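You operate a simulated robot arm through the tools that you are given. There is no shell and no other tool. Be economical: measure what you need, move in short steps, check, and stop when the job is done.

The job below is to be done with a simulated two-armed robot. You get a single attempt, and the scene is never put back.

JOB
Close the can marked Green in the table press and pack it.
Fine: the can with the loose lid; it goes in the open carton; leave the tray out and the other loose-lidded cans alone. Set down upright: what you pick out.

The check looks at the end state, three seconds after you hand in, the way a careful person would. Anything else that was tipped, shoved, dropped, spilled or broken makes it a failure. Lids that push on must go on centred and level and be pressed home; caps that screw on are set level and turned clockwise until they are tight.

ROBOT AND FRAMES
Two 7-joint arms with fingered hands on one trunk, on a carriage that runs on a rail from [0, 1143] to [0, -737] (x, y) and turns from -221 to 111 degrees about z. Base frame: it is fixed where the carriage stands at the start and does not move with it; the origin is on the floor, on the carriage's upright axis, x ahead of it, y to its left, z up. Lengths are in mm, angles in degrees, forces in N, time in s.
The left shoulder is at the start at [70, 188, 1175], the right one opposite. With the tool pointing down near the work surface each hand reaches from about 100 to 820 mm from the robot's upright axis, wherever it stands, measured 20 degrees to its own side. Places, roughly: inside of the carton with flaps [600, -100, 800]; middle of the peg tray [700, -1000, 800]; peg tray [600, -1000, 800]; press plunger [800, -1000, 1000]. Payload 4 kg a hand.
Tool frame (each hand has its own): the origin (TCP) lies between the finger pads and is the grasp point; the fingertips stand 26 mm ahead of it; z points along the fingers, y is the line along which they close. Largest opening 132 mm; the body of the gripper starts 73 mm behind the TCP. The gripper is a hand of 4 fingers: y runs from the thumb to the fingers, the wrist lies at [0, 0, -224] in the tool frame.
Orientation is told as [roll, pitch, yaw] about the base's x, y, z axes, in that order, counted from this pose: with the fingers straight down and closing along the base's y, the tool's x points along the base's -x, its y along +y and its z along -z.

CONTROLS
- The arms move only by the tool nudge_tool. It takes "left_steps", "right_steps" or both (then of equal length, played together; a hand with none holds still); each is a list of rows, each an object (a shift or turn left out is 0) with "delta_rot": the turn, a rotation vector about the tool's x, y, z in degrees, a list of three; "delta_pos": the shift along the tool's x, y, z in mm, a list of three. In form: [{"delta_rot": [rx, ry, rz], "delta_pos": [x, y, z]}, ...]. A call has 1 to 8 rows; each row shifts and turns the commanded pose from where the row before left it, along the tool's axes as they then stand. Each row takes 0.2 s and may step no farther than 50 mm and 8.6 degrees from the row before; otherwise, the whole call is refused. Where a pose cannot be reached the arm comes as near as it can. A force on the tool above 50 N (or 10 N above the force at the start of the call, whichever is more), or a blocked arm, ends the call early, and 0.2 s more pass. In this call time passes only in rows, and 0.2 s behind the last. The reply holds the time, the measured pose of the TCP, the force on the tool along the base axes, the opening and the grip force, in the units named above and with some noise, with the torque about the TCP (base axes, N m) and any sound that the robot's microphone picked up.
- Cameras (640 x 400 px; columns grow to the right, rows downward): "scene" is now at [118.7, -41.8, 1388]; the picture's right is [-0.52, -0.86, 0.00], its down [-0.61, 0.37, -0.70] and it looks along [0.60, -0.36, -0.71] (base axes); focal length 271 px, centre (320, 200). "left" rides on the left gripper at [-73, 6, -94] in its tool frame; the picture's right is [-0.08, -1.00, 0.00], its down [0.78, -0.06, -0.62] and it looks along [0.61, -0.05, 0.79] (tool axes); focal length 230 px, centre (320, 200). "right" rides on the right gripper at [73, 6, -94] in its tool frame; the picture's right is [-0.08, 1.00, 0.00], its down [-0.78, -0.06, -0.62] and it looks along [-0.61, -0.05, 0.79] (tool axes); focal length 230 px, centre (320, 200). There is no depth. A picture from a camera that has moved, and an enlarged one, comes with that camera's place and axes in the base frame and with its lens.
- snapshot(camera): a new picture of that camera. It takes no simulated time.
- raise_lower(by): slides the trunk up (or, below 0, down) by that many mm; the arms and the scene camera ride with it, the base frame stays. It gives what a move gives, with no picture.
- steer(legs): drives the robot by 1 to 6 legs, each [ahead, left, turn to the left] in mm, mm and degrees, along the robot's own axes; the way and the turn of a leg run together, so that a leg with both is an arc; at most 1500 mm and 180 degrees a leg. The arms and the cameras ride along, it lands a little off, and it stops where it bumps. It keeps to its track: a leg is cut to what the track allows. It gives what a move gives.
- curl_fingers(finger1, finger2, finger3, thumb_bend, hand): sets how far each is bent, from 0 (flat) to 1 (curled in); at 0.3 the hand is open as for a grip, at 0.7 the pads meet at the TCP. One left out holds its place. A second passes; each finger stops where it meets its share of the squeeze, and holds until it gets a number again. It is the only way to open and close the hand. It gives what a move gives, with no picture; readings hold the bend of each and the force on the fingers (four entries, about 0 where the hand has none), thumb and palm.
- pan_tilt(pan, tilt): turns the head with the scene camera to pan (to the left, within 86 degrees either way) and tilt (down, from -29 to 69), counted from straight ahead of the robot. It gives what a move gives.
- zoom(camera, box): a new picture of the part [left, top, right, bottom] of that camera's present view, enlarged. It takes no simulated time.
- sign_off(): hands the job in; it is judged then, once.

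Go step by step. Nothing tells you exact positions but the pictures and the camera data: compare them with the known pose of the tool, close in by small moves and look again before you grip or let go. The budget is 120 turns and 88 pictures, counting those below and the enlarged ones. Unless the task says otherwise, let go and move clear before handing in, and close with one line.

The tools are called after "Call:" by a JSON object that holds its "name" and its "arguments". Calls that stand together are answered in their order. nudge_tool: Moves the arms, as the interface text tells. Its arguments: {"type":"object","properties":{"left_steps":{"type":"array"},"right_steps":{"type":"array"}},"required":[]} The other tools are called the same way: raise_lower (by) slides the trunk up or down; curl_fingers (finger1, finger2, finger3, thumb_bend, hand) moves the fingers one by one; steer (legs) drives the base; pan_tilt (pan, tilt) turns the head that bears the scene camera; snapshot (camera) takes a picture; zoom (camera, box) takes an enlarged picture of a part of a camera's view; sign_off () hands the job in.

At the start:

```text
clock: 0.0
left_position: [579.9, -5.6, 1023.1]
left_orientation: [0.0, 0.0, 0.0]
left_wrist_force: [0.3, -0.4, -0.7]
left_wrist_torque: [-0.03, -0.01, -0.01]
left_finger_gap: 131.9
left_grip_force: 0.0
left_shape: jaw
left_bend: [0.3, 0.3, 0.3, 0.3]
left_finger forces: [0.1, 0.0, 0.0, 0.0, 0.1, 0.0]
right_position: [327.1, -408.3, 1090.1]
right_orientation: [0.0, 0.1, 0.0]
right_wrist_force: [0.4, 0.4, -0.8]
right_wrist_torque: [0.0, -0.01, 0.02]
right_finger_gap: 131.9
right_grip_force: 0.0
right_shape: jaw
right_bend: [0.3, 0.3, 0.3, 0.3]
right_finger forces: [0.0, 0.1, 0.1, 0.0, 0.0, 0.1]
trunk travel left (down, up): [-653.0, 287.0]
robot x, y, heading: [-2.5, -0.8, 0.0]
head pan, tilt: [-31.2, 45.6]
```

scene: 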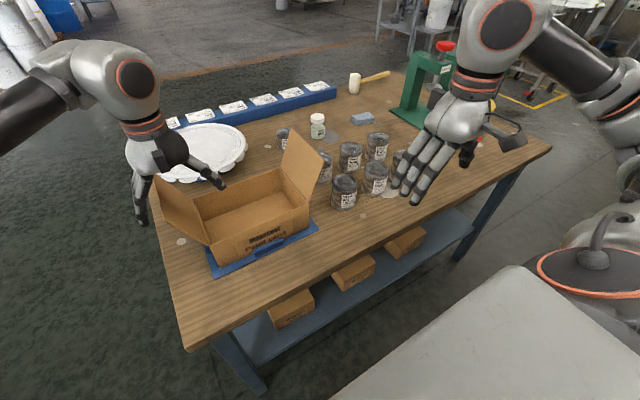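
right: 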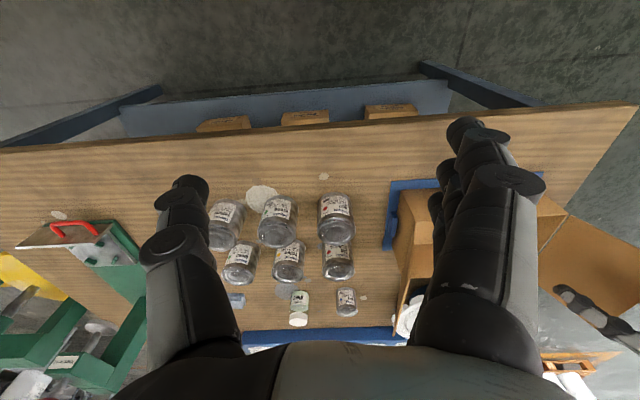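
left: 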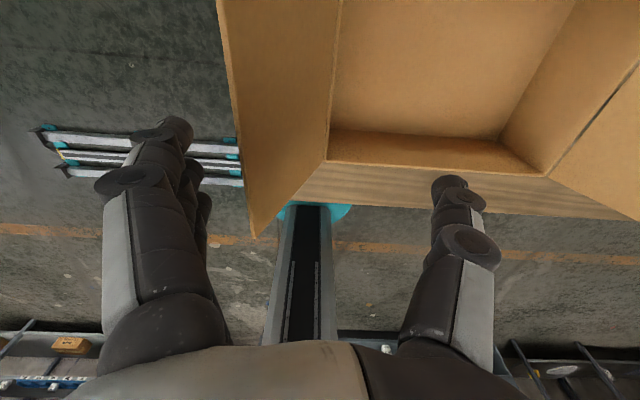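

I see a bench with an open carton, a group of cans, a green press, a tray and a blue rack of labels. I'll zoom in to read the labels and the other features.

Call:
{"name": "zoom", "arguments": {"camera": "scene", "box": [260, 100, 420, 220]}}

Call:
{"name": "zoom", "arguments": {"camera": "right", "box": [190, 170, 410, 340]}}

Call:
{"name": "zoom", "arguments": {"camera": "scene", "box": [130, 70, 350, 200]}}

```text
3.33 times, centred on (340, 160) of scene
camera zoom: at [118.7, -41.8, 1388.0], right [-0.52, -0.86, 0.0], down [-0.61, 0.37, -0.7], along [0.6, -0.36, -0.71], focal length 904 px, centre (253, 333)
```

zoom: 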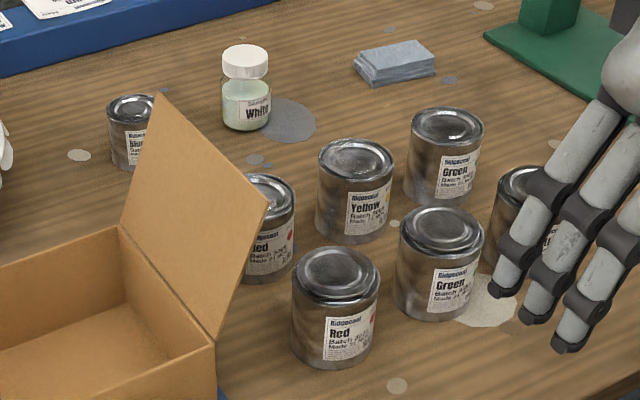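

```text
2.35 times, centred on (300, 255) of right
camera zoom: at [252.6, -403.6, 1183.8], right [0.08, 1.0, 0.0], down [0.78, -0.06, 0.62], along [0.61, -0.05, -0.79], focal length 541 px, centre (367, 71)
```

zoom: 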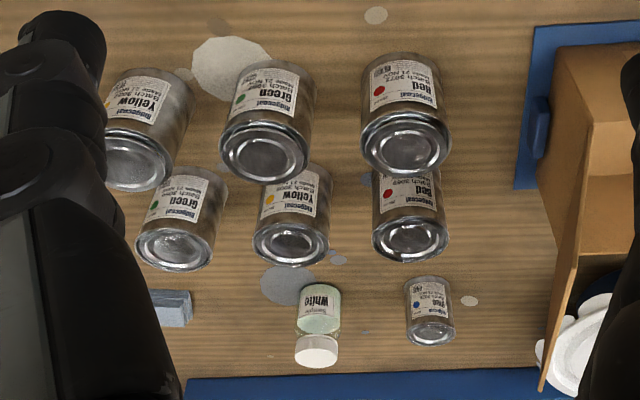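

```text
2.91 times, centred on (240, 135) of scene
camera zoom: at [118.7, -41.8, 1388.0], right [-0.52, -0.86, 0.0], down [-0.61, 0.37, -0.7], along [0.6, -0.36, -0.71], focal length 789 px, centre (553, 389)
```

zoom: 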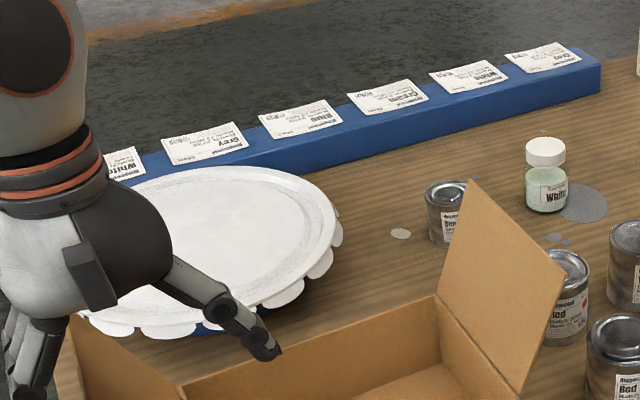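

The Green cans come in two: one in the front row and one in the back row. I need close views of the lids and of the press.

Call:
{"name": "zoom", "arguments": {"camera": "scene", "box": [355, 115, 405, 205]}}

Call:
{"name": "zoom", "arguments": {"camera": "scene", "box": [380, 20, 540, 140]}}

Call:
{"name": "zoom", "arguments": {"camera": "right", "box": [200, 190, 300, 290]}}

Call:
{"name": "zoom", "arguments": {"camera": "right", "box": [0, 190, 150, 390]}}

```text
4.44 times, centred on (380, 160) of scene
camera zoom: at [118.7, -41.8, 1388.0], right [-0.52, -0.86, 0.0], down [-0.61, 0.37, -0.7], along [0.6, -0.36, -0.71], focal length 1206 px, centre (53, 378)
```

zoom: 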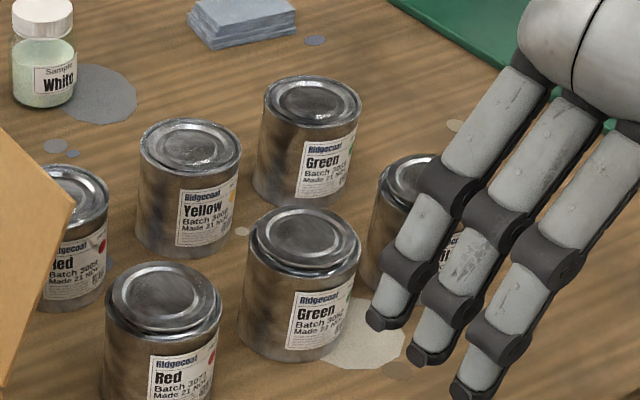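

```text
3.33 times, centred on (460, 80) of scene
camera zoom: at [118.7, -41.8, 1388.0], right [-0.52, -0.86, 0.0], down [-0.61, 0.37, -0.7], along [0.6, -0.36, -0.71], focal length 904 px, centre (-147, 600)
```

zoom: 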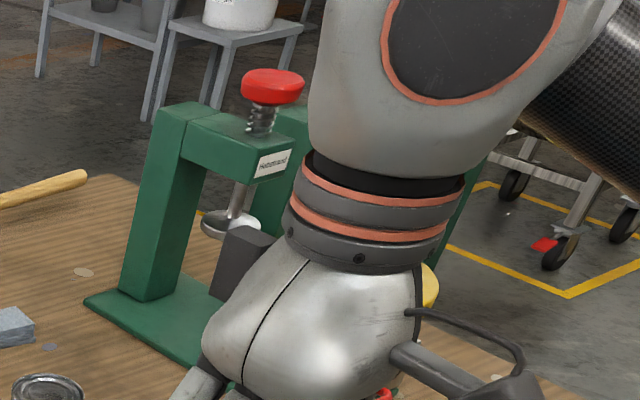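

```text
4.00 times, centred on (250, 240) of right
camera zoom: at [252.6, -403.6, 1183.8], right [0.08, 1.0, 0.0], down [0.78, -0.06, 0.62], along [0.61, -0.05, -0.79], focal length 920 px, centre (600, 40)
```

zoom: 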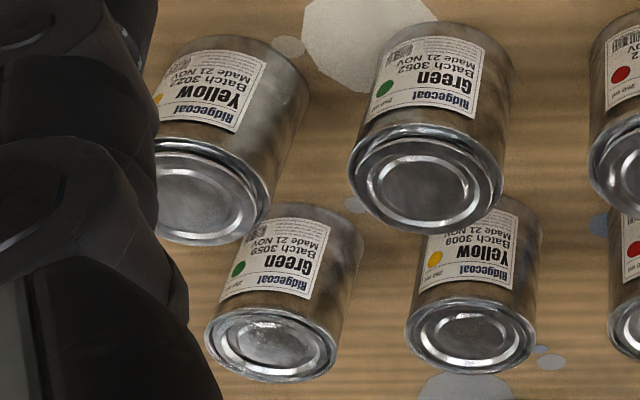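

```text
2.00 times, centred on (75, 290) of right
camera zoom: at [252.6, -403.6, 1183.8], right [0.08, 1.0, 0.0], down [0.78, -0.06, 0.62], along [0.61, -0.05, -0.79], focal length 460 px, centre (810, 20)
```

zoom: 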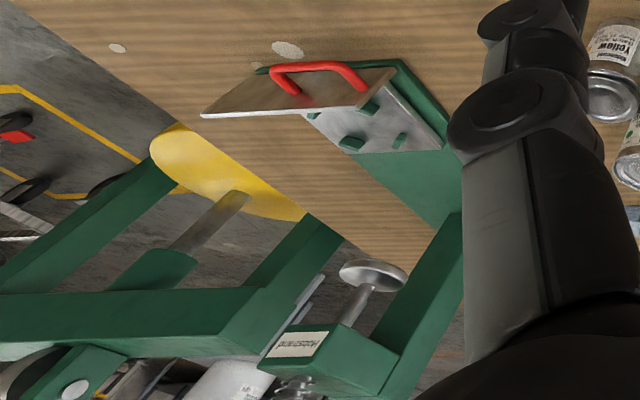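

The three front-row cans (Yellow, Green 3052, Red) show raised lids, so my target is the front Green at about (572, -514, lid top 880). Next I raise the trunk, draw the left hand back and look at the press.

Call:
{"name": "raise_lower", "arguments": {"by": 120}}

Call:
{"name": "nudge_tool", "arguments": {"left_steps": [{"delta_pos": [50, 0, 0]}, {"delta_pos": [50, 0, 0]}, {"delta_pos": [50, 0, 0]}, {"delta_pos": [50, 0, 0]}]}}

Call:
{"name": "steer", "arguments": {"legs": [[0, -450, 0]]}}

Call:
{"name": "pan_tilt", "arguments": {"pan": -38, "tilt": 45}}

Call:
{"name": "snapshot", "arguments": {"camera": "scene"}}

Call:
{"name": "snapshot", "arguments": {"camera": "right"}}

```text
clock: 1.5
left_position: [581.6, -5.1, 1142.9]
left_orientation: [0.0, 0.0, 0.0]
left_wrist_force: [0.4, 0.9, 0.6]
left_wrist_torque: [0.02, 0.03, -0.01]
left_finger_gap: 131.7
left_grip_force: 0.0
left_shape: jaw
left_bend: [0.3, 0.3, 0.3, 0.3]
left_finger forces: [0.0, 0.1, 0.0, 0.1, 0.1, 0.0]
right_position: [325.8, -408.9, 1209.2]
right_orientation: [-0.1, -0.1, 0.0]
right_wrist_force: [-0.1, 0.0, 0.0]
right_wrist_torque: [0.02, -0.01, -0.03]
right_finger_gap: 132.0
right_grip_force: 0.1
right_shape: jaw
right_bend: [0.3, 0.3, 0.3, 0.3]
right_finger forces: [0.0, 0.1, 0.0, 0.1, 0.1, 0.1]
trunk travel left (down, up): [-773.0, 167.0]
robot x, y, heading: [2.1, 0.5, -0.1]
head pan, tilt: [-31.2, 45.6]
```

```text
clock: 2.5
left_position: [380.6, -8.2, 1142.4]
left_orientation: [0.0, -0.2, 0.0]
left_wrist_force: [-0.5, 0.1, -0.4]
left_wrist_torque: [0.01, -0.02, -0.02]
left_finger_gap: 131.5
left_grip_force: 0.1
left_shape: jaw
left_bend: [0.3, 0.3, 0.3, 0.3]
left_finger forces: [0.0, 0.1, 0.0, 0.1, 0.0, 0.1]
right_position: [323.6, -408.2, 1210.8]
right_orientation: [0.0, -0.1, 0.0]
right_wrist_force: [0.2, 0.4, -0.4]
right_wrist_torque: [0.0, -0.02, 0.04]
right_finger_gap: 131.9
right_grip_force: 0.1
right_shape: jaw
right_bend: [0.3, 0.3, 0.3, 0.3]
right_finger forces: [0.0, 0.0, 0.0, 0.0, 0.1, 0.0]
trunk travel left (down, up): [-773.0, 167.0]
robot x, y, heading: [1.6, -1.1, 0.3]
head pan, tilt: [-31.2, 45.6]
```

```text
clock: 5.2
left_position: [381.4, -443.2, 1141.1]
left_orientation: [-0.2, 0.0, 0.5]
left_wrist_force: [-0.6, 0.8, 1.1]
left_wrist_torque: [-0.01, -0.02, 0.0]
left_finger_gap: 131.8
left_grip_force: 0.0
left_shape: jaw
left_bend: [0.3, 0.3, 0.3, 0.3]
left_finger forces: [0.1, 0.1, 0.0, 0.0, 0.1, 0.0]
right_position: [329.8, -844.5, 1209.4]
right_orientation: [-0.1, 0.0, 0.4]
right_wrist_force: [0.5, 0.5, 0.1]
right_wrist_torque: [-0.02, 0.03, -0.01]
right_finger_gap: 131.6
right_grip_force: 0.0
right_shape: jaw
right_bend: [0.3, 0.3, 0.3, 0.3]
right_finger forces: [0.1, 0.0, 0.0, 0.1, 0.0, 0.0]
trunk travel left (down, up): [-773.0, 167.0]
robot x, y, heading: [-2.3, -442.9, 0.4]
head pan, tilt: [-31.2, 45.6]
```

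```text
clock: 5.9
left_position: [382.8, -446.0, 1141.6]
left_orientation: [0.0, -0.1, 0.5]
left_wrist_force: [-0.6, -0.2, -0.1]
left_wrist_torque: [0.01, -0.01, 0.0]
left_finger_gap: 132.1
left_grip_force: 0.0
left_shape: jaw
left_bend: [0.3, 0.3, 0.3, 0.3]
left_finger forces: [0.0, 0.0, 0.0, 0.0, 0.1, 0.0]
right_position: [329.7, -845.9, 1210.1]
right_orientation: [0.0, 0.0, 0.5]
right_wrist_force: [0.3, -0.1, -0.5]
right_wrist_torque: [0.01, 0.02, -0.01]
right_finger_gap: 132.1
right_grip_force: 0.2
right_shape: jaw
right_bend: [0.3, 0.3, 0.3, 0.3]
right_finger forces: [0.1, 0.1, 0.0, 0.0, 0.0, 0.0]
trunk travel left (down, up): [-773.0, 167.0]
robot x, y, heading: [-0.2, -438.8, 0.4]
head pan, tilt: [-38.0, 45.0]
```

```text
77 pictures are left
camera scene: at [114.2, -489.3, 1508.8], right [-0.61, -0.79, 0.0], down [-0.56, 0.43, -0.71], along [0.56, -0.43, -0.71], focal length 271 px, centre (320, 200)
```

scene: 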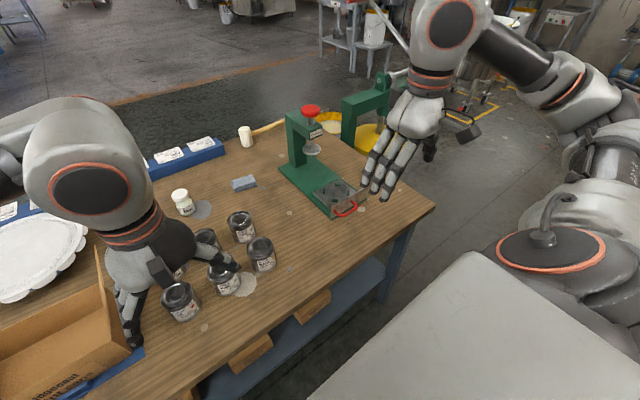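

```text
76 pictures are left
camera right: at [255.9, -841.8, 1303.7], right [0.07, 1.0, 0.0], down [0.79, -0.05, 0.62], along [0.62, -0.04, -0.79], focal length 230 px, centre (320, 200)
```

right: 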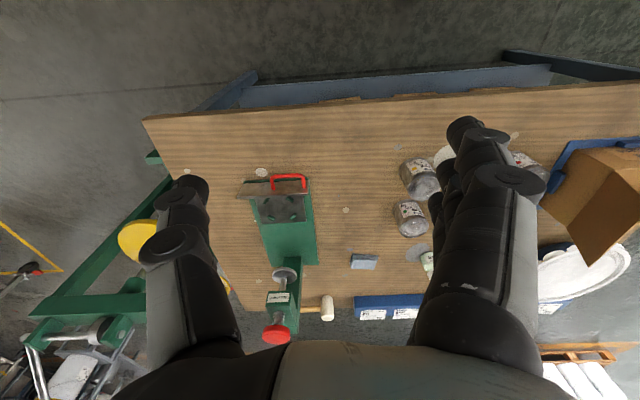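

Call:
{"name": "zoom", "arguments": {"camera": "right", "box": [220, 150, 340, 350]}}

Call:
{"name": "zoom", "arguments": {"camera": "scene", "box": [260, 90, 400, 220]}}

```text
2.00 times, centred on (280, 250) of right
camera zoom: at [255.9, -841.8, 1303.7], right [0.07, 1.0, 0.0], down [0.79, -0.05, 0.62], along [0.62, -0.04, -0.79], focal length 460 px, centre (400, 100)
```

zoom: 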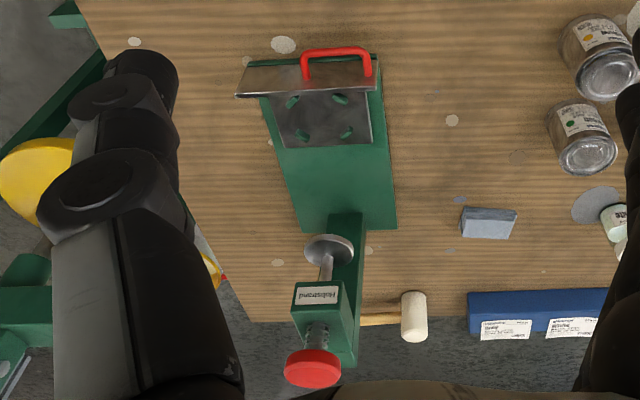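

```text
3.08 times, centred on (330, 155) of scene
camera zoom: at [114.2, -489.3, 1508.8], right [-0.61, -0.79, 0.0], down [-0.56, 0.43, -0.71], along [0.56, -0.43, -0.71], focal length 835 px, centre (289, 338)
```

zoom: 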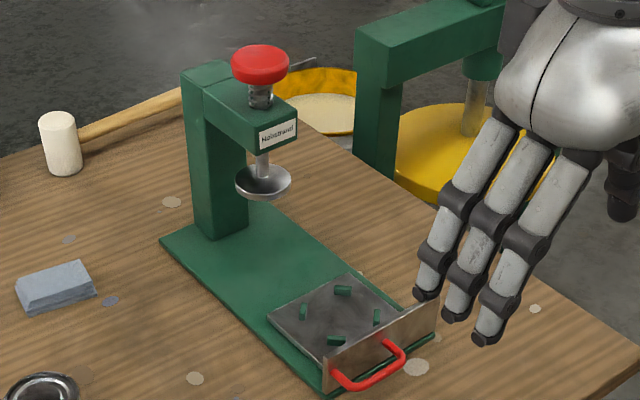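

I see a press with the tray already out (pegs ≈ (659, -986, 812)), plunger ≈ (788, -970, 939) and red knob ≈ (793, -973, 1085). I'll stand at about y = -600, move the left hand aside and bring the right hand over the front Green can.

Call:
{"name": "steer", "arguments": {"legs": [[0, -160, 0]]}}

Call:
{"name": "nudge_tool", "arguments": {"left_steps": [{"delta_pos": [0, 50, 0]}, {"delta_pos": [0, 50, 0]}, {"delta_pos": [0, 50, 0]}, {"delta_pos": [0, 50, 0]}, {"delta_pos": [0, 50, 0]}, {"delta_pos": [0, 50, 0]}, {"delta_pos": [40, 0, 0]}]}}

Call:
{"name": "nudge_tool", "arguments": {"right_steps": [{"delta_pos": [-30, 40, 0]}, {"delta_pos": [-30, 40, 0]}, {"delta_pos": [-30, 40, 0]}, {"delta_pos": [-30, 40, 0]}, {"delta_pos": [-20, 45, 0]}, {"delta_pos": [-20, 45, 0]}, {"delta_pos": [-20, 45, 0]}, {"delta_pos": [0, 45, 0]}]}}

Call:
{"name": "snapshot", "arguments": {"camera": "right"}}

```text
clock: 7.3
left_position: [380.1, -602.6, 1141.6]
left_orientation: [-0.2, 0.0, 0.5]
left_wrist_force: [-1.0, -0.1, 0.3]
left_wrist_torque: [-0.04, -0.04, 0.0]
left_finger_gap: 131.8
left_grip_force: 0.1
left_shape: jaw
left_bend: [0.3, 0.3, 0.3, 0.3]
left_finger forces: [0.0, 0.1, 0.0, 0.0, 0.0, 0.0]
right_position: [328.0, -1003.2, 1211.6]
right_orientation: [-0.1, 0.0, 0.4]
right_wrist_force: [-0.9, 0.7, -0.1]
right_wrist_torque: [-0.03, 0.0, -0.01]
right_finger_gap: 131.8
right_grip_force: 0.0
right_shape: jaw
right_bend: [0.3, 0.3, 0.3, 0.3]
right_finger forces: [0.0, 0.1, 0.0, 0.0, 0.0, 0.0]
trunk travel left (down, up): [-773.0, 167.0]
robot x, y, heading: [3.2, -595.7, 0.6]
head pan, tilt: [-38.0, 45.0]
```

```text
clock: 8.9
left_position: [337.6, -305.2, 1139.1]
left_orientation: [-0.1, 0.0, 0.4]
left_wrist_force: [0.2, -0.4, 0.2]
left_wrist_torque: [0.0, 0.0, 0.0]
left_finger_gap: 132.1
left_grip_force: 0.1
left_shape: jaw
left_bend: [0.3, 0.3, 0.3, 0.3]
left_finger forces: [0.0, 0.1, 0.1, 0.1, 0.0, 0.0]
right_position: [328.0, -1006.9, 1209.5]
right_orientation: [0.0, -0.1, 0.4]
right_wrist_force: [-0.7, -0.8, -0.3]
right_wrist_torque: [-0.03, -0.01, -0.01]
right_finger_gap: 131.8
right_grip_force: 0.0
right_shape: jaw
right_bend: [0.3, 0.3, 0.3, 0.3]
right_finger forces: [0.1, 0.0, 0.0, 0.1, 0.1, 0.0]
trunk travel left (down, up): [-773.0, 167.0]
robot x, y, heading: [1.0, -602.5, 0.4]
head pan, tilt: [-38.0, 45.0]
```

```text
clock: 10.7
left_position: [338.9, -303.6, 1137.5]
left_orientation: [-0.1, 0.0, 0.4]
left_wrist_force: [0.0, 0.2, 0.5]
left_wrist_torque: [-0.04, 0.01, 0.01]
left_finger_gap: 132.0
left_grip_force: 0.0
left_shape: jaw
left_bend: [0.3, 0.3, 0.3, 0.3]
left_finger forces: [0.0, 0.1, 0.0, 0.1, 0.0, 0.0]
right_position: [508.5, -659.8, 1211.5]
right_orientation: [0.0, 0.1, 0.5]
right_wrist_force: [-0.5, 0.3, 1.1]
right_wrist_torque: [0.0, 0.01, -0.01]
right_finger_gap: 131.9
right_grip_force: 0.0
right_shape: jaw
right_bend: [0.3, 0.3, 0.3, 0.3]
right_finger forces: [0.1, 0.0, 0.0, 0.0, 0.1, 0.1]
trunk travel left (down, up): [-773.0, 167.0]
robot x, y, heading: [1.8, -603.6, 0.4]
head pan, tilt: [-38.0, 45.0]
```

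```text
73 pictures are left
camera right: at [435.0, -654.5, 1305.3], right [0.07, 1.0, 0.0], down [0.78, -0.05, 0.62], along [0.62, -0.05, -0.79], focal length 230 px, centre (320, 200)
```

right: 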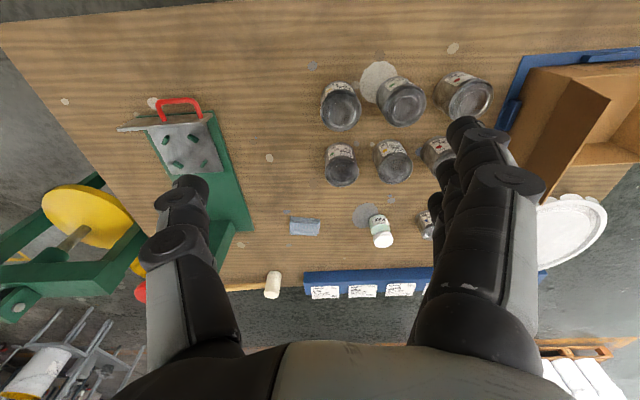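

The front Green computes to about (570, -515) again. I'll move above it, shape the hand and take a closer look.

Call:
{"name": "nudge_tool", "arguments": {"right_steps": [{"delta_pos": [-15, 37, 20]}, {"delta_pos": [-15, 37, 30]}, {"delta_pos": [-16, 37, 30]}, {"delta_pos": [-16, 34, 30]}, {"delta_pos": [0, 0, 40]}]}}

Call:
{"name": "curl_fingers", "arguments": {"hand": "right", "finger1": 0.4, "finger2": 0.4, "finger3": 0.4, "thumb_bend": 0.4}}

Call:
{"name": "snapshot", "arguments": {"camera": "right"}}

Call:
{"name": "pan_tilt", "arguments": {"pan": 5, "tilt": 50}}

Call:
{"name": "snapshot", "arguments": {"camera": "scene"}}

```text
refused: row 3 steps farther than a row can; nothing moved
```

```text
clock: 11.7
left_position: [338.0, -306.5, 1138.2]
left_orientation: [-0.1, 0.0, 0.4]
left_wrist_force: [0.3, -0.9, -0.3]
left_wrist_torque: [0.01, 0.03, 0.0]
left_finger_gap: 131.9
left_grip_force: 0.0
left_shape: jaw
left_bend: [0.3, 0.3, 0.3, 0.3]
left_finger forces: [0.1, 0.0, 0.0, 0.0, 0.0, 0.0]
right_position: [508.7, -661.8, 1211.0]
right_orientation: [0.0, -0.1, 0.4]
right_wrist_force: [-0.3, 0.0, -0.1]
right_wrist_torque: [-0.02, -0.01, -0.01]
right_finger_gap: 104.9
right_grip_force: 0.1
right_shape: fingers
right_bend: [0.4, 0.4, 0.4, 0.4]
right_finger forces: [0.0, 0.0, 0.0, 0.1, 0.0, 0.0]
trunk travel left (down, up): [-773.0, 167.0]
robot x, y, heading: [1.3, -598.8, 0.3]
head pan, tilt: [-38.0, 45.0]
```

```text
72 pictures are left
camera right: at [435.5, -657.6, 1305.0], right [0.07, 1.0, 0.0], down [0.79, -0.06, 0.62], along [0.62, -0.04, -0.79], focal length 230 px, centre (320, 200)
```

right: 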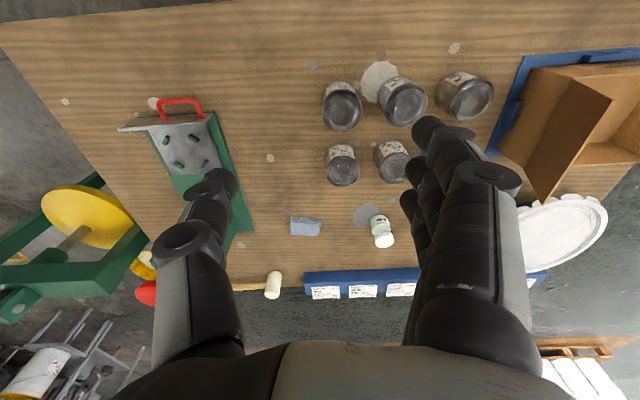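

```text
clock: 12.8
left_position: [338.2, -305.6, 1138.6]
left_orientation: [0.0, 0.1, 0.4]
left_wrist_force: [-0.6, -0.5, -1.1]
left_wrist_torque: [0.02, 0.01, 0.0]
left_finger_gap: 132.1
left_grip_force: 0.0
left_shape: jaw
left_bend: [0.3, 0.3, 0.3, 0.3]
left_finger forces: [0.0, 0.0, 0.0, 0.0, 0.0, 0.0]
right_position: [509.7, -661.9, 1211.9]
right_orientation: [0.0, 0.0, 0.5]
right_wrist_force: [-0.8, 0.6, -0.6]
right_wrist_torque: [-0.04, -0.03, 0.0]
right_finger_gap: 104.6
right_grip_force: 0.0
right_shape: fingers
right_bend: [0.4, 0.4, 0.4, 0.4]
right_finger forces: [0.1, 0.0, 0.0, 0.0, 0.1, 0.1]
trunk travel left (down, up): [-773.0, 167.0]
robot x, y, heading: [-1.0, -599.1, 0.2]
head pan, tilt: [5.0, 50.0]
```

```text
71 pictures are left
camera scene: at [126.5, -592.6, 1501.9], right [0.09, -1.0, 0.0], down [-0.76, -0.07, -0.64], along [0.64, 0.06, -0.77], focal length 271 px, centre (320, 200)
```

scene: 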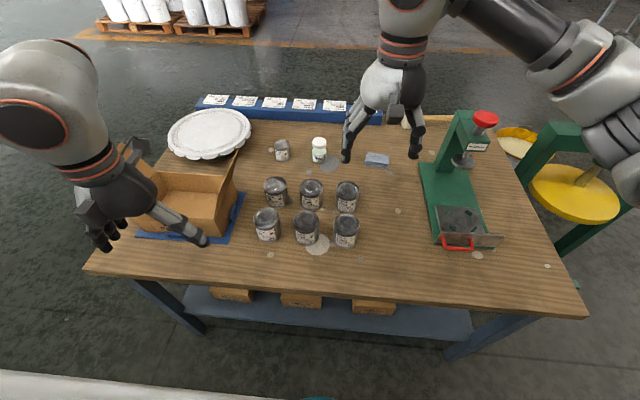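

The view is clear now. I'll zoom on the cans to confirm the lid states and bring the hand over the target.

Call:
{"name": "zoom", "arguments": {"camera": "scene", "box": [245, 170, 370, 255]}}

Call:
{"name": "zoom", "arguments": {"camera": "scene", "box": [410, 100, 530, 260]}}

Call:
{"name": "nudge_tool", "arguments": {"right_steps": [{"delta_pos": [-15, 37, 20]}, {"delta_pos": [-15, 37, 25]}, {"delta_pos": [-16, 37, 25]}, {"delta_pos": [-16, 34, 25]}, {"delta_pos": [0, 0, 40]}]}}

Call:
{"name": "snapshot", "arguments": {"camera": "right"}}

Call:
{"name": "snapshot", "arguments": {"camera": "scene"}}

```text
4.71 times, centred on (308, 212) of scene
camera zoom: at [126.5, -592.6, 1501.9], right [0.09, -1.0, 0.0], down [-0.76, -0.07, -0.64], along [0.64, 0.06, -0.77], focal length 1277 px, centre (379, 141)
```

zoom: 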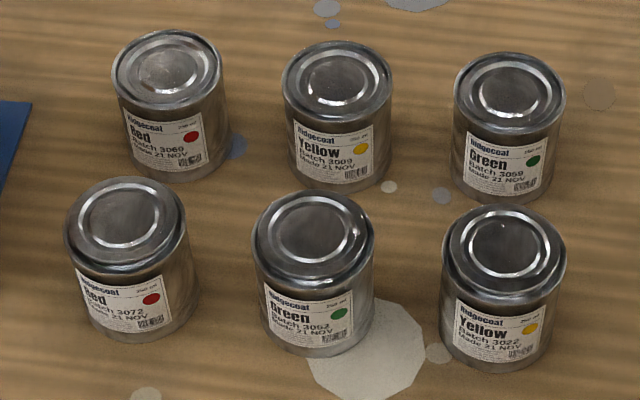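

```text
2.50 times, centred on (470, 180) of scene
camera zoom: at [126.5, -592.6, 1501.9], right [0.09, -1.0, 0.0], down [-0.76, -0.07, -0.64], along [0.64, 0.06, -0.77], focal length 678 px, centre (-55, 250)
```

zoom: 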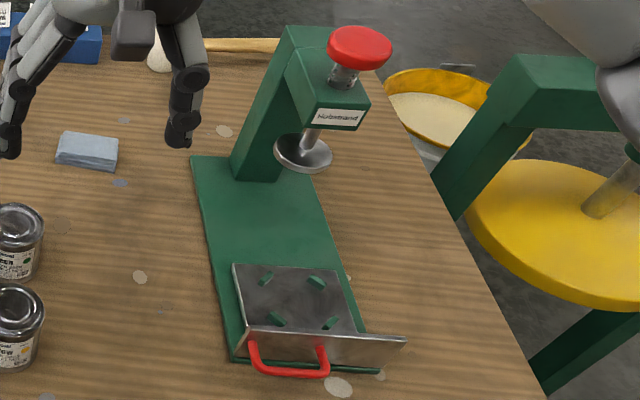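

```text
clock: 14.0
left_position: [338.1, -306.5, 1139.7]
left_orientation: [0.0, 0.0, 0.4]
left_wrist_force: [0.1, -0.5, -0.8]
left_wrist_torque: [0.0, 0.02, 0.01]
left_finger_gap: 131.7
left_grip_force: 0.1
left_shape: jaw
left_bend: [0.3, 0.3, 0.3, 0.3]
left_finger forces: [0.0, 0.0, 0.0, 0.1, 0.0, 0.0]
right_position: [568.0, -518.8, 1075.6]
right_orientation: [0.1, 0.0, 0.4]
right_wrist_force: [-0.4, -0.8, -0.2]
right_wrist_torque: [0.04, -0.02, 0.01]
right_finger_gap: 104.3
right_grip_force: 0.1
right_shape: fingers
right_bend: [0.4, 0.4, 0.4, 0.4]
right_finger forces: [0.0, 0.1, 0.0, 0.0, 0.1, 0.1]
trunk travel left (down, up): [-773.0, 167.0]
robot x, y, heading: [0.9, -600.4, 0.6]
head pan, tilt: [5.0, 50.0]
```

```text
68 pictures are left
camera right: at [495.3, -513.9, 1169.9], right [0.07, 1.0, 0.0], down [0.79, -0.06, 0.62], along [0.62, -0.04, -0.79], focal length 230 px, centre (320, 200)
```

right: 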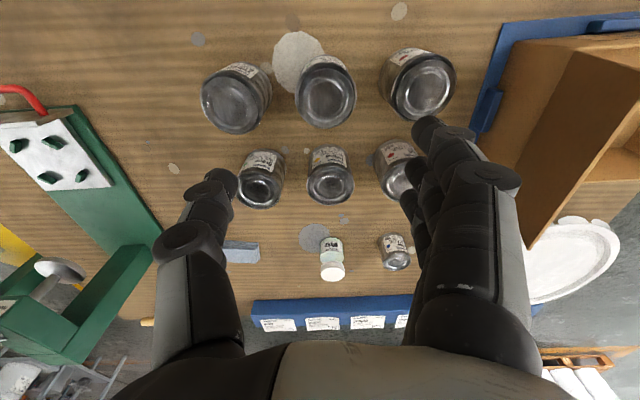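

```text
67 pictures are left
camera scene: at [127.2, -593.8, 1501.9], right [0.09, -1.0, 0.0], down [-0.76, -0.07, -0.64], along [0.64, 0.06, -0.77], focal length 271 px, centre (320, 200)
```

scene: 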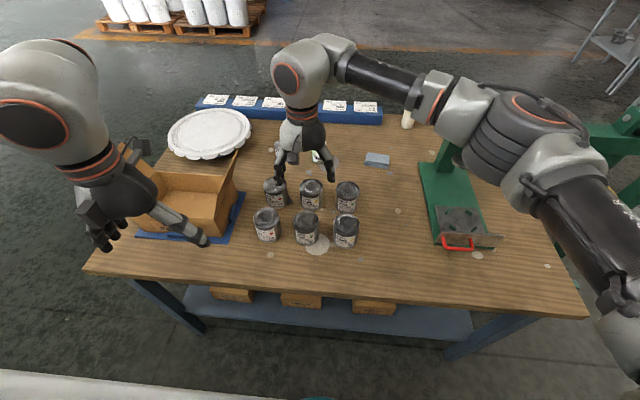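

The hand is roughly above the target and I estimate the can centre at about (565, -510). I'll lower a bit, narrow the fingers slightly and re-measure.

Call:
{"name": "nudge_tool", "arguments": {"right_steps": [{"delta_pos": [2, 9, 30]}, {"delta_pos": [0, 0, 40]}, {"delta_pos": [0, 0, 40]}]}}

Call:
{"name": "curl_fingers", "arguments": {"hand": "right", "finger1": 0.42, "finger2": 0.42, "finger3": 0.42, "thumb_bend": 0.42}}

Call:
{"name": "snapshot", "arguments": {"camera": "right"}}

Call:
{"name": "zoom", "arguments": {"camera": "scene", "box": [225, 110, 385, 260]}}

```text
clock: 14.8
left_position: [338.2, -306.2, 1138.9]
left_orientation: [0.0, 0.1, 0.4]
left_wrist_force: [0.4, 0.5, 0.5]
left_wrist_torque: [0.02, -0.01, -0.01]
left_finger_gap: 131.8
left_grip_force: 0.1
left_shape: jaw
left_bend: [0.3, 0.3, 0.3, 0.3]
left_finger forces: [0.1, 0.0, 0.1, 0.0, 0.0, 0.0]
right_position: [562.7, -510.9, 966.3]
right_orientation: [0.0, 0.0, 0.4]
right_wrist_force: [0.3, -0.9, 0.1]
right_wrist_torque: [-0.02, 0.02, 0.01]
right_finger_gap: 104.1
right_grip_force: 0.0
right_shape: fingers
right_bend: [0.4, 0.4, 0.4, 0.4]
right_finger forces: [0.1, 0.0, 0.0, 0.0, 0.1, 0.0]
trunk travel left (down, up): [-773.0, 167.0]
robot x, y, heading: [-2.2, -600.5, 0.5]
head pan, tilt: [5.0, 50.0]
```

```text
clock: 15.8
left_position: [337.3, -305.6, 1138.6]
left_orientation: [0.0, -0.1, 0.4]
left_wrist_force: [0.4, -0.1, 0.2]
left_wrist_torque: [0.01, -0.01, 0.05]
left_finger_gap: 132.1
left_grip_force: 0.0
left_shape: jaw
left_bend: [0.3, 0.3, 0.3, 0.3]
left_finger forces: [0.0, 0.1, 0.1, 0.1, 0.0, 0.0]
right_position: [561.7, -510.4, 965.8]
right_orientation: [0.1, 0.0, 0.4]
right_wrist_force: [-0.1, -0.4, 0.2]
right_wrist_torque: [0.04, -0.01, -0.02]
right_finger_gap: 98.3
right_grip_force: 0.0
right_shape: fingers
right_bend: [0.42, 0.42, 0.42, 0.42]
right_finger forces: [0.0, 0.1, 0.0, 0.0, 0.1, 0.0]
trunk travel left (down, up): [-773.0, 167.0]
robot x, y, heading: [2.7, -599.7, 0.2]
head pan, tilt: [5.0, 50.0]
```

```text
66 pictures are left
camera right: at [488.3, -505.7, 1060.8], right [0.07, 1.0, 0.0], down [0.79, -0.06, 0.62], along [0.62, -0.04, -0.79], focal length 230 px, centre (320, 200)
```

right: 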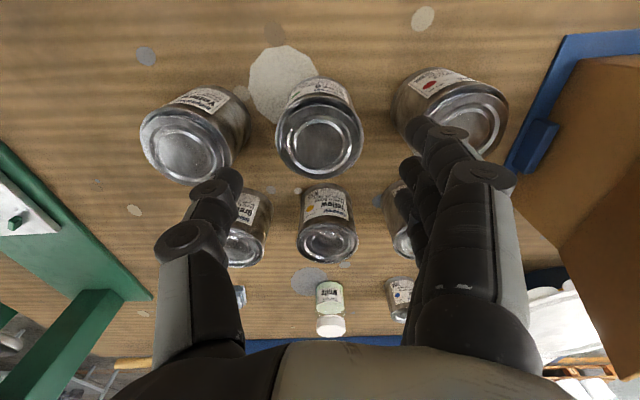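

```text
2.67 times, centred on (305, 185) of scene
camera zoom: at [126.5, -592.6, 1501.9], right [0.09, -1.0, 0.0], down [-0.76, -0.07, -0.64], along [0.64, 0.06, -0.77], focal length 724 px, centre (360, 240)
```

zoom: 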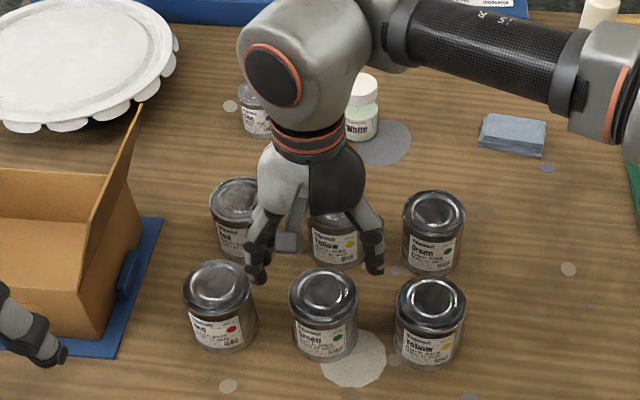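

The can centre is about (566, -508.5), with clearance to its neighbours. I'll straddle it and descend to the body height in small steps.

Call:
{"name": "nudge_tool", "arguments": {"right_steps": [{"delta_pos": [-4, 2, 25]}, {"delta_pos": [0, 0, 25]}, {"delta_pos": [0, 0, 20]}]}}

Call:
{"name": "snapshot", "arguments": {"camera": "right"}}

Call:
{"name": "zoom", "arguments": {"camera": "scene", "box": [225, 150, 385, 260]}}

```text
clock: 16.6
left_position: [339.0, -305.6, 1139.3]
left_orientation: [0.0, -0.1, 0.5]
left_wrist_force: [-0.6, -0.3, 0.8]
left_wrist_torque: [0.01, -0.01, -0.01]
left_finger_gap: 131.7
left_grip_force: 0.1
left_shape: jaw
left_bend: [0.3, 0.3, 0.3, 0.3]
left_finger forces: [0.1, 0.0, 0.0, 0.1, 0.1, 0.0]
right_position: [569.3, -509.1, 894.8]
right_orientation: [0.0, 0.0, 0.4]
right_wrist_force: [0.1, -0.4, 0.5]
right_wrist_torque: [0.01, -0.02, -0.03]
right_finger_gap: 97.7
right_grip_force: 0.1
right_shape: fingers
right_bend: [0.42, 0.42, 0.42, 0.42]
right_finger forces: [0.0, 0.0, 0.0, 0.1, 0.1, 0.1]
trunk travel left (down, up): [-773.0, 167.0]
robot x, y, heading: [-3.6, -593.9, 0.3]
head pan, tilt: [5.0, 50.0]
```

```text
64 pictures are left
camera right: at [495.8, -504.2, 988.6], right [0.07, 1.0, 0.0], down [0.79, -0.06, 0.62], along [0.61, -0.04, -0.79], focal length 230 px, centre (320, 200)
```

right: 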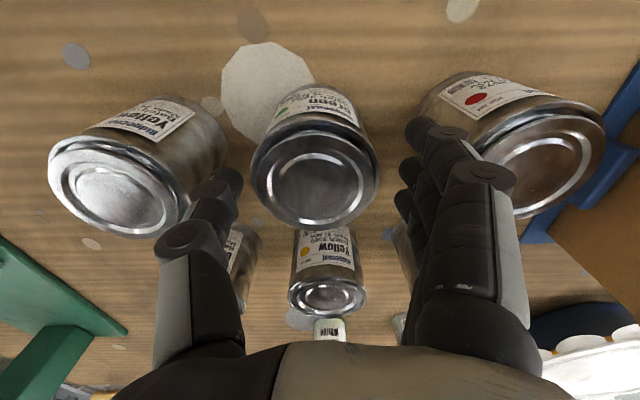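

```text
3.64 times, centred on (305, 205) of scene
camera zoom: at [126.7, -592.3, 1501.9], right [0.09, -1.0, 0.0], down [-0.76, -0.07, -0.64], along [0.64, 0.06, -0.77], focal length 987 px, centre (374, 182)
```

zoom: 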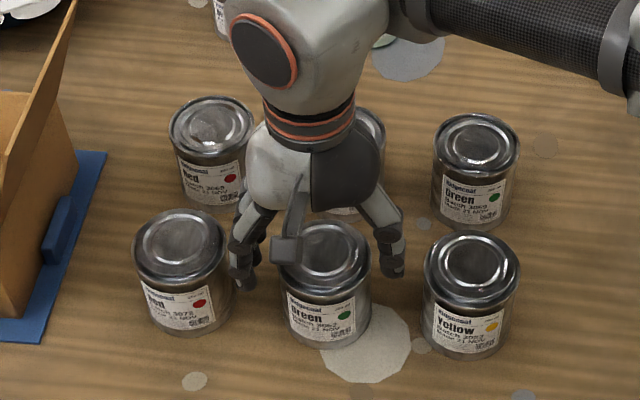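

The hand is centred within a few mm. I narrow the fingers slightly, correct x and descend to grip height around z = 853.

Call:
{"name": "curl_fingers", "arguments": {"hand": "right", "finger1": 0.45, "finger2": 0.45, "finger3": 0.45, "thumb_bend": 0.45}}

Call:
{"name": "nudge_tool", "arguments": {"right_steps": [{"delta_pos": [4, 0, 10]}, {"delta_pos": [0, 0, 10]}]}}

Call:
{"name": "snapshot", "arguments": {"camera": "right"}}

Call:
{"name": "zoom", "arguments": {"camera": "scene", "box": [245, 170, 365, 260]}}

```text
clock: 17.6
left_position: [337.5, -306.1, 1137.9]
left_orientation: [-0.1, 0.0, 0.4]
left_wrist_force: [1.2, 0.0, 0.7]
left_wrist_torque: [-0.01, 0.02, -0.01]
left_finger_gap: 131.9
left_grip_force: 0.2
left_shape: jaw
left_bend: [0.3, 0.3, 0.3, 0.3]
left_finger forces: [0.1, 0.0, 0.0, 0.0, 0.0, 0.0]
right_position: [569.5, -509.0, 895.4]
right_orientation: [0.0, 0.0, 0.4]
right_wrist_force: [-0.1, 0.0, -0.5]
right_wrist_torque: [-0.01, 0.0, -0.03]
right_finger_gap: 87.9
right_grip_force: 0.0
right_shape: fingers
right_bend: [0.45, 0.45, 0.45, 0.45]
right_finger forces: [0.1, 0.0, 0.1, 0.0, 0.0, 0.0]
trunk travel left (down, up): [-773.0, 167.0]
robot x, y, heading: [-1.1, -603.0, 0.5]
head pan, tilt: [5.0, 50.0]
```

```text
clock: 18.2
left_position: [337.4, -304.8, 1138.9]
left_orientation: [0.0, 0.0, 0.4]
left_wrist_force: [-0.1, 0.5, 0.3]
left_wrist_torque: [0.05, 0.02, -0.03]
left_finger_gap: 131.9
left_grip_force: 0.1
left_shape: jaw
left_bend: [0.3, 0.3, 0.3, 0.3]
left_finger forces: [0.0, 0.0, 0.1, 0.0, 0.0, 0.0]
right_position: [564.4, -509.9, 875.2]
right_orientation: [0.0, -0.1, 0.3]
right_wrist_force: [-0.4, 0.1, -0.2]
right_wrist_torque: [-0.02, 0.01, -0.02]
right_finger_gap: 88.3
right_grip_force: 0.1
right_shape: fingers
right_bend: [0.45, 0.45, 0.45, 0.45]
right_finger forces: [0.1, 0.0, 0.0, 0.1, 0.0, 0.0]
trunk travel left (down, up): [-773.0, 167.0]
robot x, y, heading: [-1.3, -597.3, 0.3]
head pan, tilt: [5.0, 50.0]
```

```text
62 pictures are left
camera right: at [491.4, -505.1, 969.5], right [0.07, 1.0, 0.0], down [0.79, -0.06, 0.62], along [0.62, -0.04, -0.79], focal length 230 px, centre (320, 200)
```

right: 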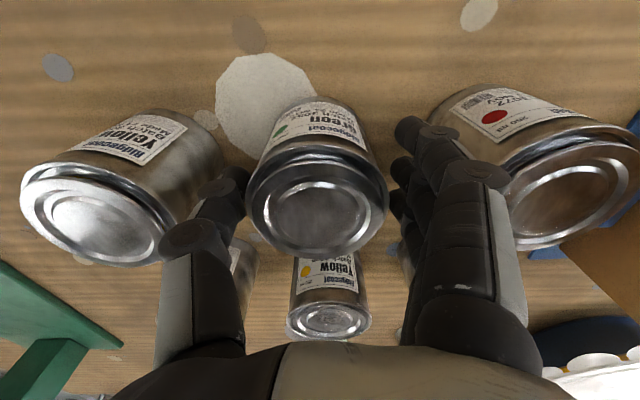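

```text
4.44 times, centred on (305, 215) of scene
camera zoom: at [126.7, -592.4, 1501.9], right [0.09, -1.0, 0.0], down [-0.76, -0.07, -0.64], along [0.64, 0.06, -0.77], focal length 1206 px, centre (387, 133)
```

zoom: 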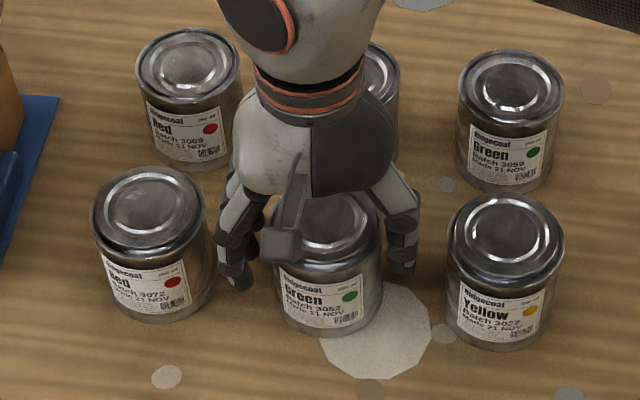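

Both sides are clear, so I descend the remaining 22 mm and then close gently.

Call:
{"name": "nudge_tool", "arguments": {"right_steps": [{"delta_pos": [-1, 0, 11]}, {"delta_pos": [0, 0, 12]}]}}

Call:
{"name": "curl_fingers", "arguments": {"hand": "right", "finger1": 0.49, "finger2": 0.49, "finger3": 0.49, "thumb_bend": 0.49}}

Call:
{"name": "snapshot", "arguments": {"camera": "right"}}

```text
clock: 18.8
left_position: [338.3, -305.6, 1138.4]
left_orientation: [0.0, 0.0, 0.4]
left_wrist_force: [0.0, -0.2, -0.2]
left_wrist_torque: [0.0, -0.01, 0.01]
left_finger_gap: 131.9
left_grip_force: 0.0
left_shape: jaw
left_bend: [0.3, 0.3, 0.3, 0.3]
left_finger forces: [0.1, 0.0, 0.0, 0.0, 0.0, 0.0]
right_position: [565.7, -509.2, 851.1]
right_orientation: [0.0, 0.0, 0.4]
right_wrist_force: [-0.3, 0.3, -0.2]
right_wrist_torque: [-0.01, 0.02, 0.01]
right_finger_gap: 88.1
right_grip_force: 0.1
right_shape: fingers
right_bend: [0.45, 0.45, 0.45, 0.45]
right_finger forces: [0.0, 0.0, 0.0, 0.0, 0.0, 0.0]
trunk travel left (down, up): [-773.0, 167.0]
robot x, y, heading: [-1.3, -601.6, 0.8]
head pan, tilt: [5.0, 50.0]
```

```text
clock: 19.8
left_position: [338.0, -305.7, 1139.1]
left_orientation: [0.1, 0.0, 0.4]
left_wrist_force: [0.1, -0.2, 0.5]
left_wrist_torque: [-0.04, 0.01, 0.01]
left_finger_gap: 131.8
left_grip_force: 0.1
left_shape: jaw
left_bend: [0.3, 0.3, 0.3, 0.3]
left_finger forces: [0.1, 0.0, 0.0, 0.0, 0.0, 0.0]
right_position: [565.9, -511.4, 851.7]
right_orientation: [0.0, 0.0, 0.5]
right_wrist_force: [-1.2, -0.6, -0.6]
right_wrist_torque: [-0.03, 0.03, 0.02]
right_finger_gap: 76.2
right_grip_force: 0.9
right_shape: fingers
right_bend: [0.49, 0.49, 0.49, 0.48]
right_finger forces: [0.1, 0.1, 0.0, 0.0, 1.3, 0.0]
trunk travel left (down, up): [-773.0, 167.0]
robot x, y, heading: [-0.9, -598.6, 0.3]
head pan, tilt: [5.0, 50.0]
```

```text
60 pictures are left
camera right: at [492.0, -505.8, 945.5], right [0.07, 1.0, 0.0], down [0.79, -0.06, 0.62], along [0.62, -0.04, -0.79], focal length 230 px, centre (320, 200)
```

right: 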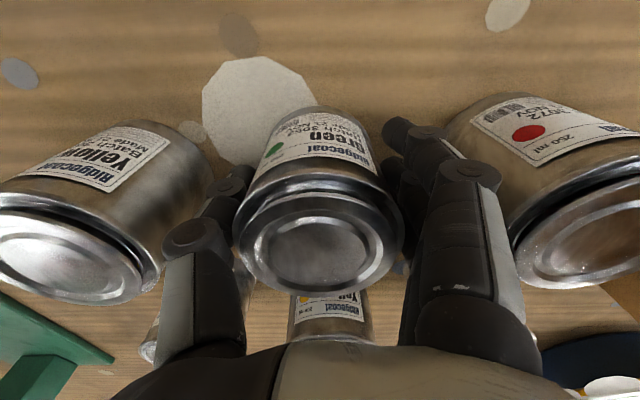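

The thumb touches. I close the fingers the rest of the way onto the can body.

Call:
{"name": "curl_fingers", "arguments": {"hand": "right", "finger1": 0.56, "finger2": 0.56, "finger3": 0.56, "thumb_bend": 0.54}}

Call:
{"name": "nudge_tool", "arguments": {"right_steps": [{"delta_pos": [0, 0, -5]}, {"delta_pos": [0, 0, -8]}, {"delta_pos": [0, 0, -10]}, {"delta_pos": [0, 0, -10]}]}}

Call:
{"name": "snapshot", "arguments": {"camera": "right"}}

Call:
{"name": "zoom", "arguments": {"camera": "scene", "box": [245, 170, 365, 260]}}

```text
clock: 20.8
left_position: [338.5, -304.3, 1137.7]
left_orientation: [0.0, -0.1, 0.4]
left_wrist_force: [-0.2, 0.3, -0.3]
left_wrist_torque: [-0.01, -0.02, 0.02]
left_finger_gap: 131.9
left_grip_force: 0.0
left_shape: jaw
left_bend: [0.3, 0.3, 0.3, 0.3]
left_finger forces: [0.0, 0.0, 0.1, 0.0, 0.0, 0.0]
right_position: [565.1, -510.9, 850.9]
right_orientation: [0.0, -0.1, 0.3]
right_wrist_force: [-0.9, 0.7, -0.5]
right_wrist_torque: [0.08, 0.03, 0.02]
right_finger_gap: 65.6
right_grip_force: 7.5
right_shape: fingers
right_bend: [0.55, 0.5, 0.52, 0.51]
right_finger forces: [0.7, 4.3, 3.0, 0.1, 7.4, 0.0]
trunk travel left (down, up): [-773.0, 167.0]
robot x, y, heading: [-1.0, -602.6, 0.4]
head pan, tilt: [5.0, 50.0]
```

```text
clock: 21.8
left_position: [338.7, -305.9, 1138.0]
left_orientation: [0.0, 0.0, 0.4]
left_wrist_force: [-0.5, -0.4, 0.9]
left_wrist_torque: [0.0, 0.0, 0.0]
left_finger_gap: 131.7
left_grip_force: 0.2
left_shape: jaw
left_bend: [0.3, 0.3, 0.3, 0.3]
left_finger forces: [0.0, 0.0, 0.0, 0.1, 0.0, 0.1]
right_position: [566.8, -509.2, 884.6]
right_orientation: [0.0, 0.1, 0.5]
right_wrist_force: [-0.5, -0.6, -3.8]
right_wrist_torque: [0.01, 0.02, 0.01]
right_finger_gap: 65.7
right_grip_force: 7.2
right_shape: fingers
right_bend: [0.55, 0.5, 0.52, 0.51]
right_finger forces: [0.7, 4.1, 2.8, 0.0, 7.4, 0.0]
trunk travel left (down, up): [-773.0, 167.0]
robot x, y, heading: [0.4, -601.0, 0.5]
head pan, tilt: [5.0, 50.0]
```

```text
59 pictures are left
camera right: at [494.0, -504.7, 978.0], right [0.07, 1.0, 0.0], down [0.79, -0.06, 0.62], along [0.61, -0.04, -0.79], focal length 230 px, centre (320, 200)
```

right: 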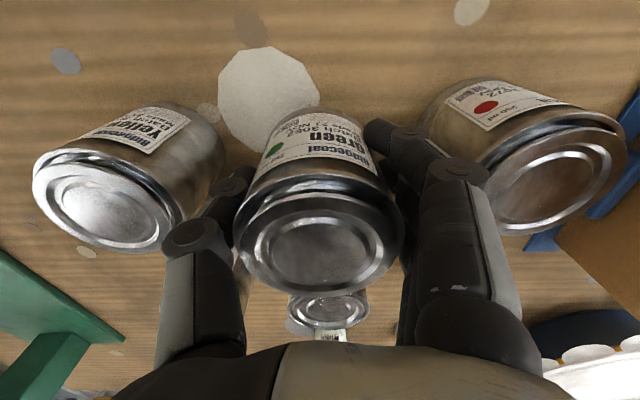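

```text
4.44 times, centred on (305, 215) of scene
camera zoom: at [126.8, -592.6, 1501.8], right [0.09, -1.0, 0.0], down [-0.76, -0.07, -0.64], along [0.64, 0.06, -0.77], focal length 1206 px, centre (387, 133)
```

zoom: 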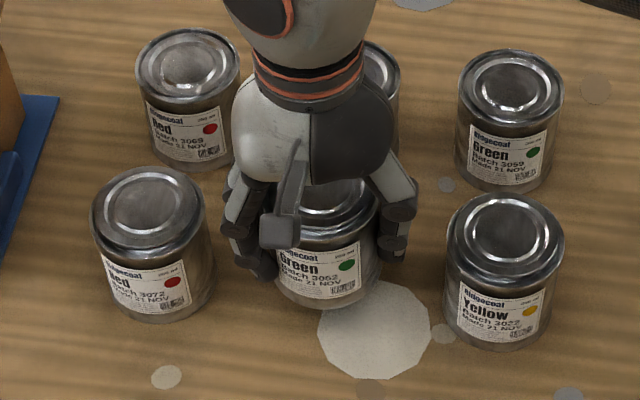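

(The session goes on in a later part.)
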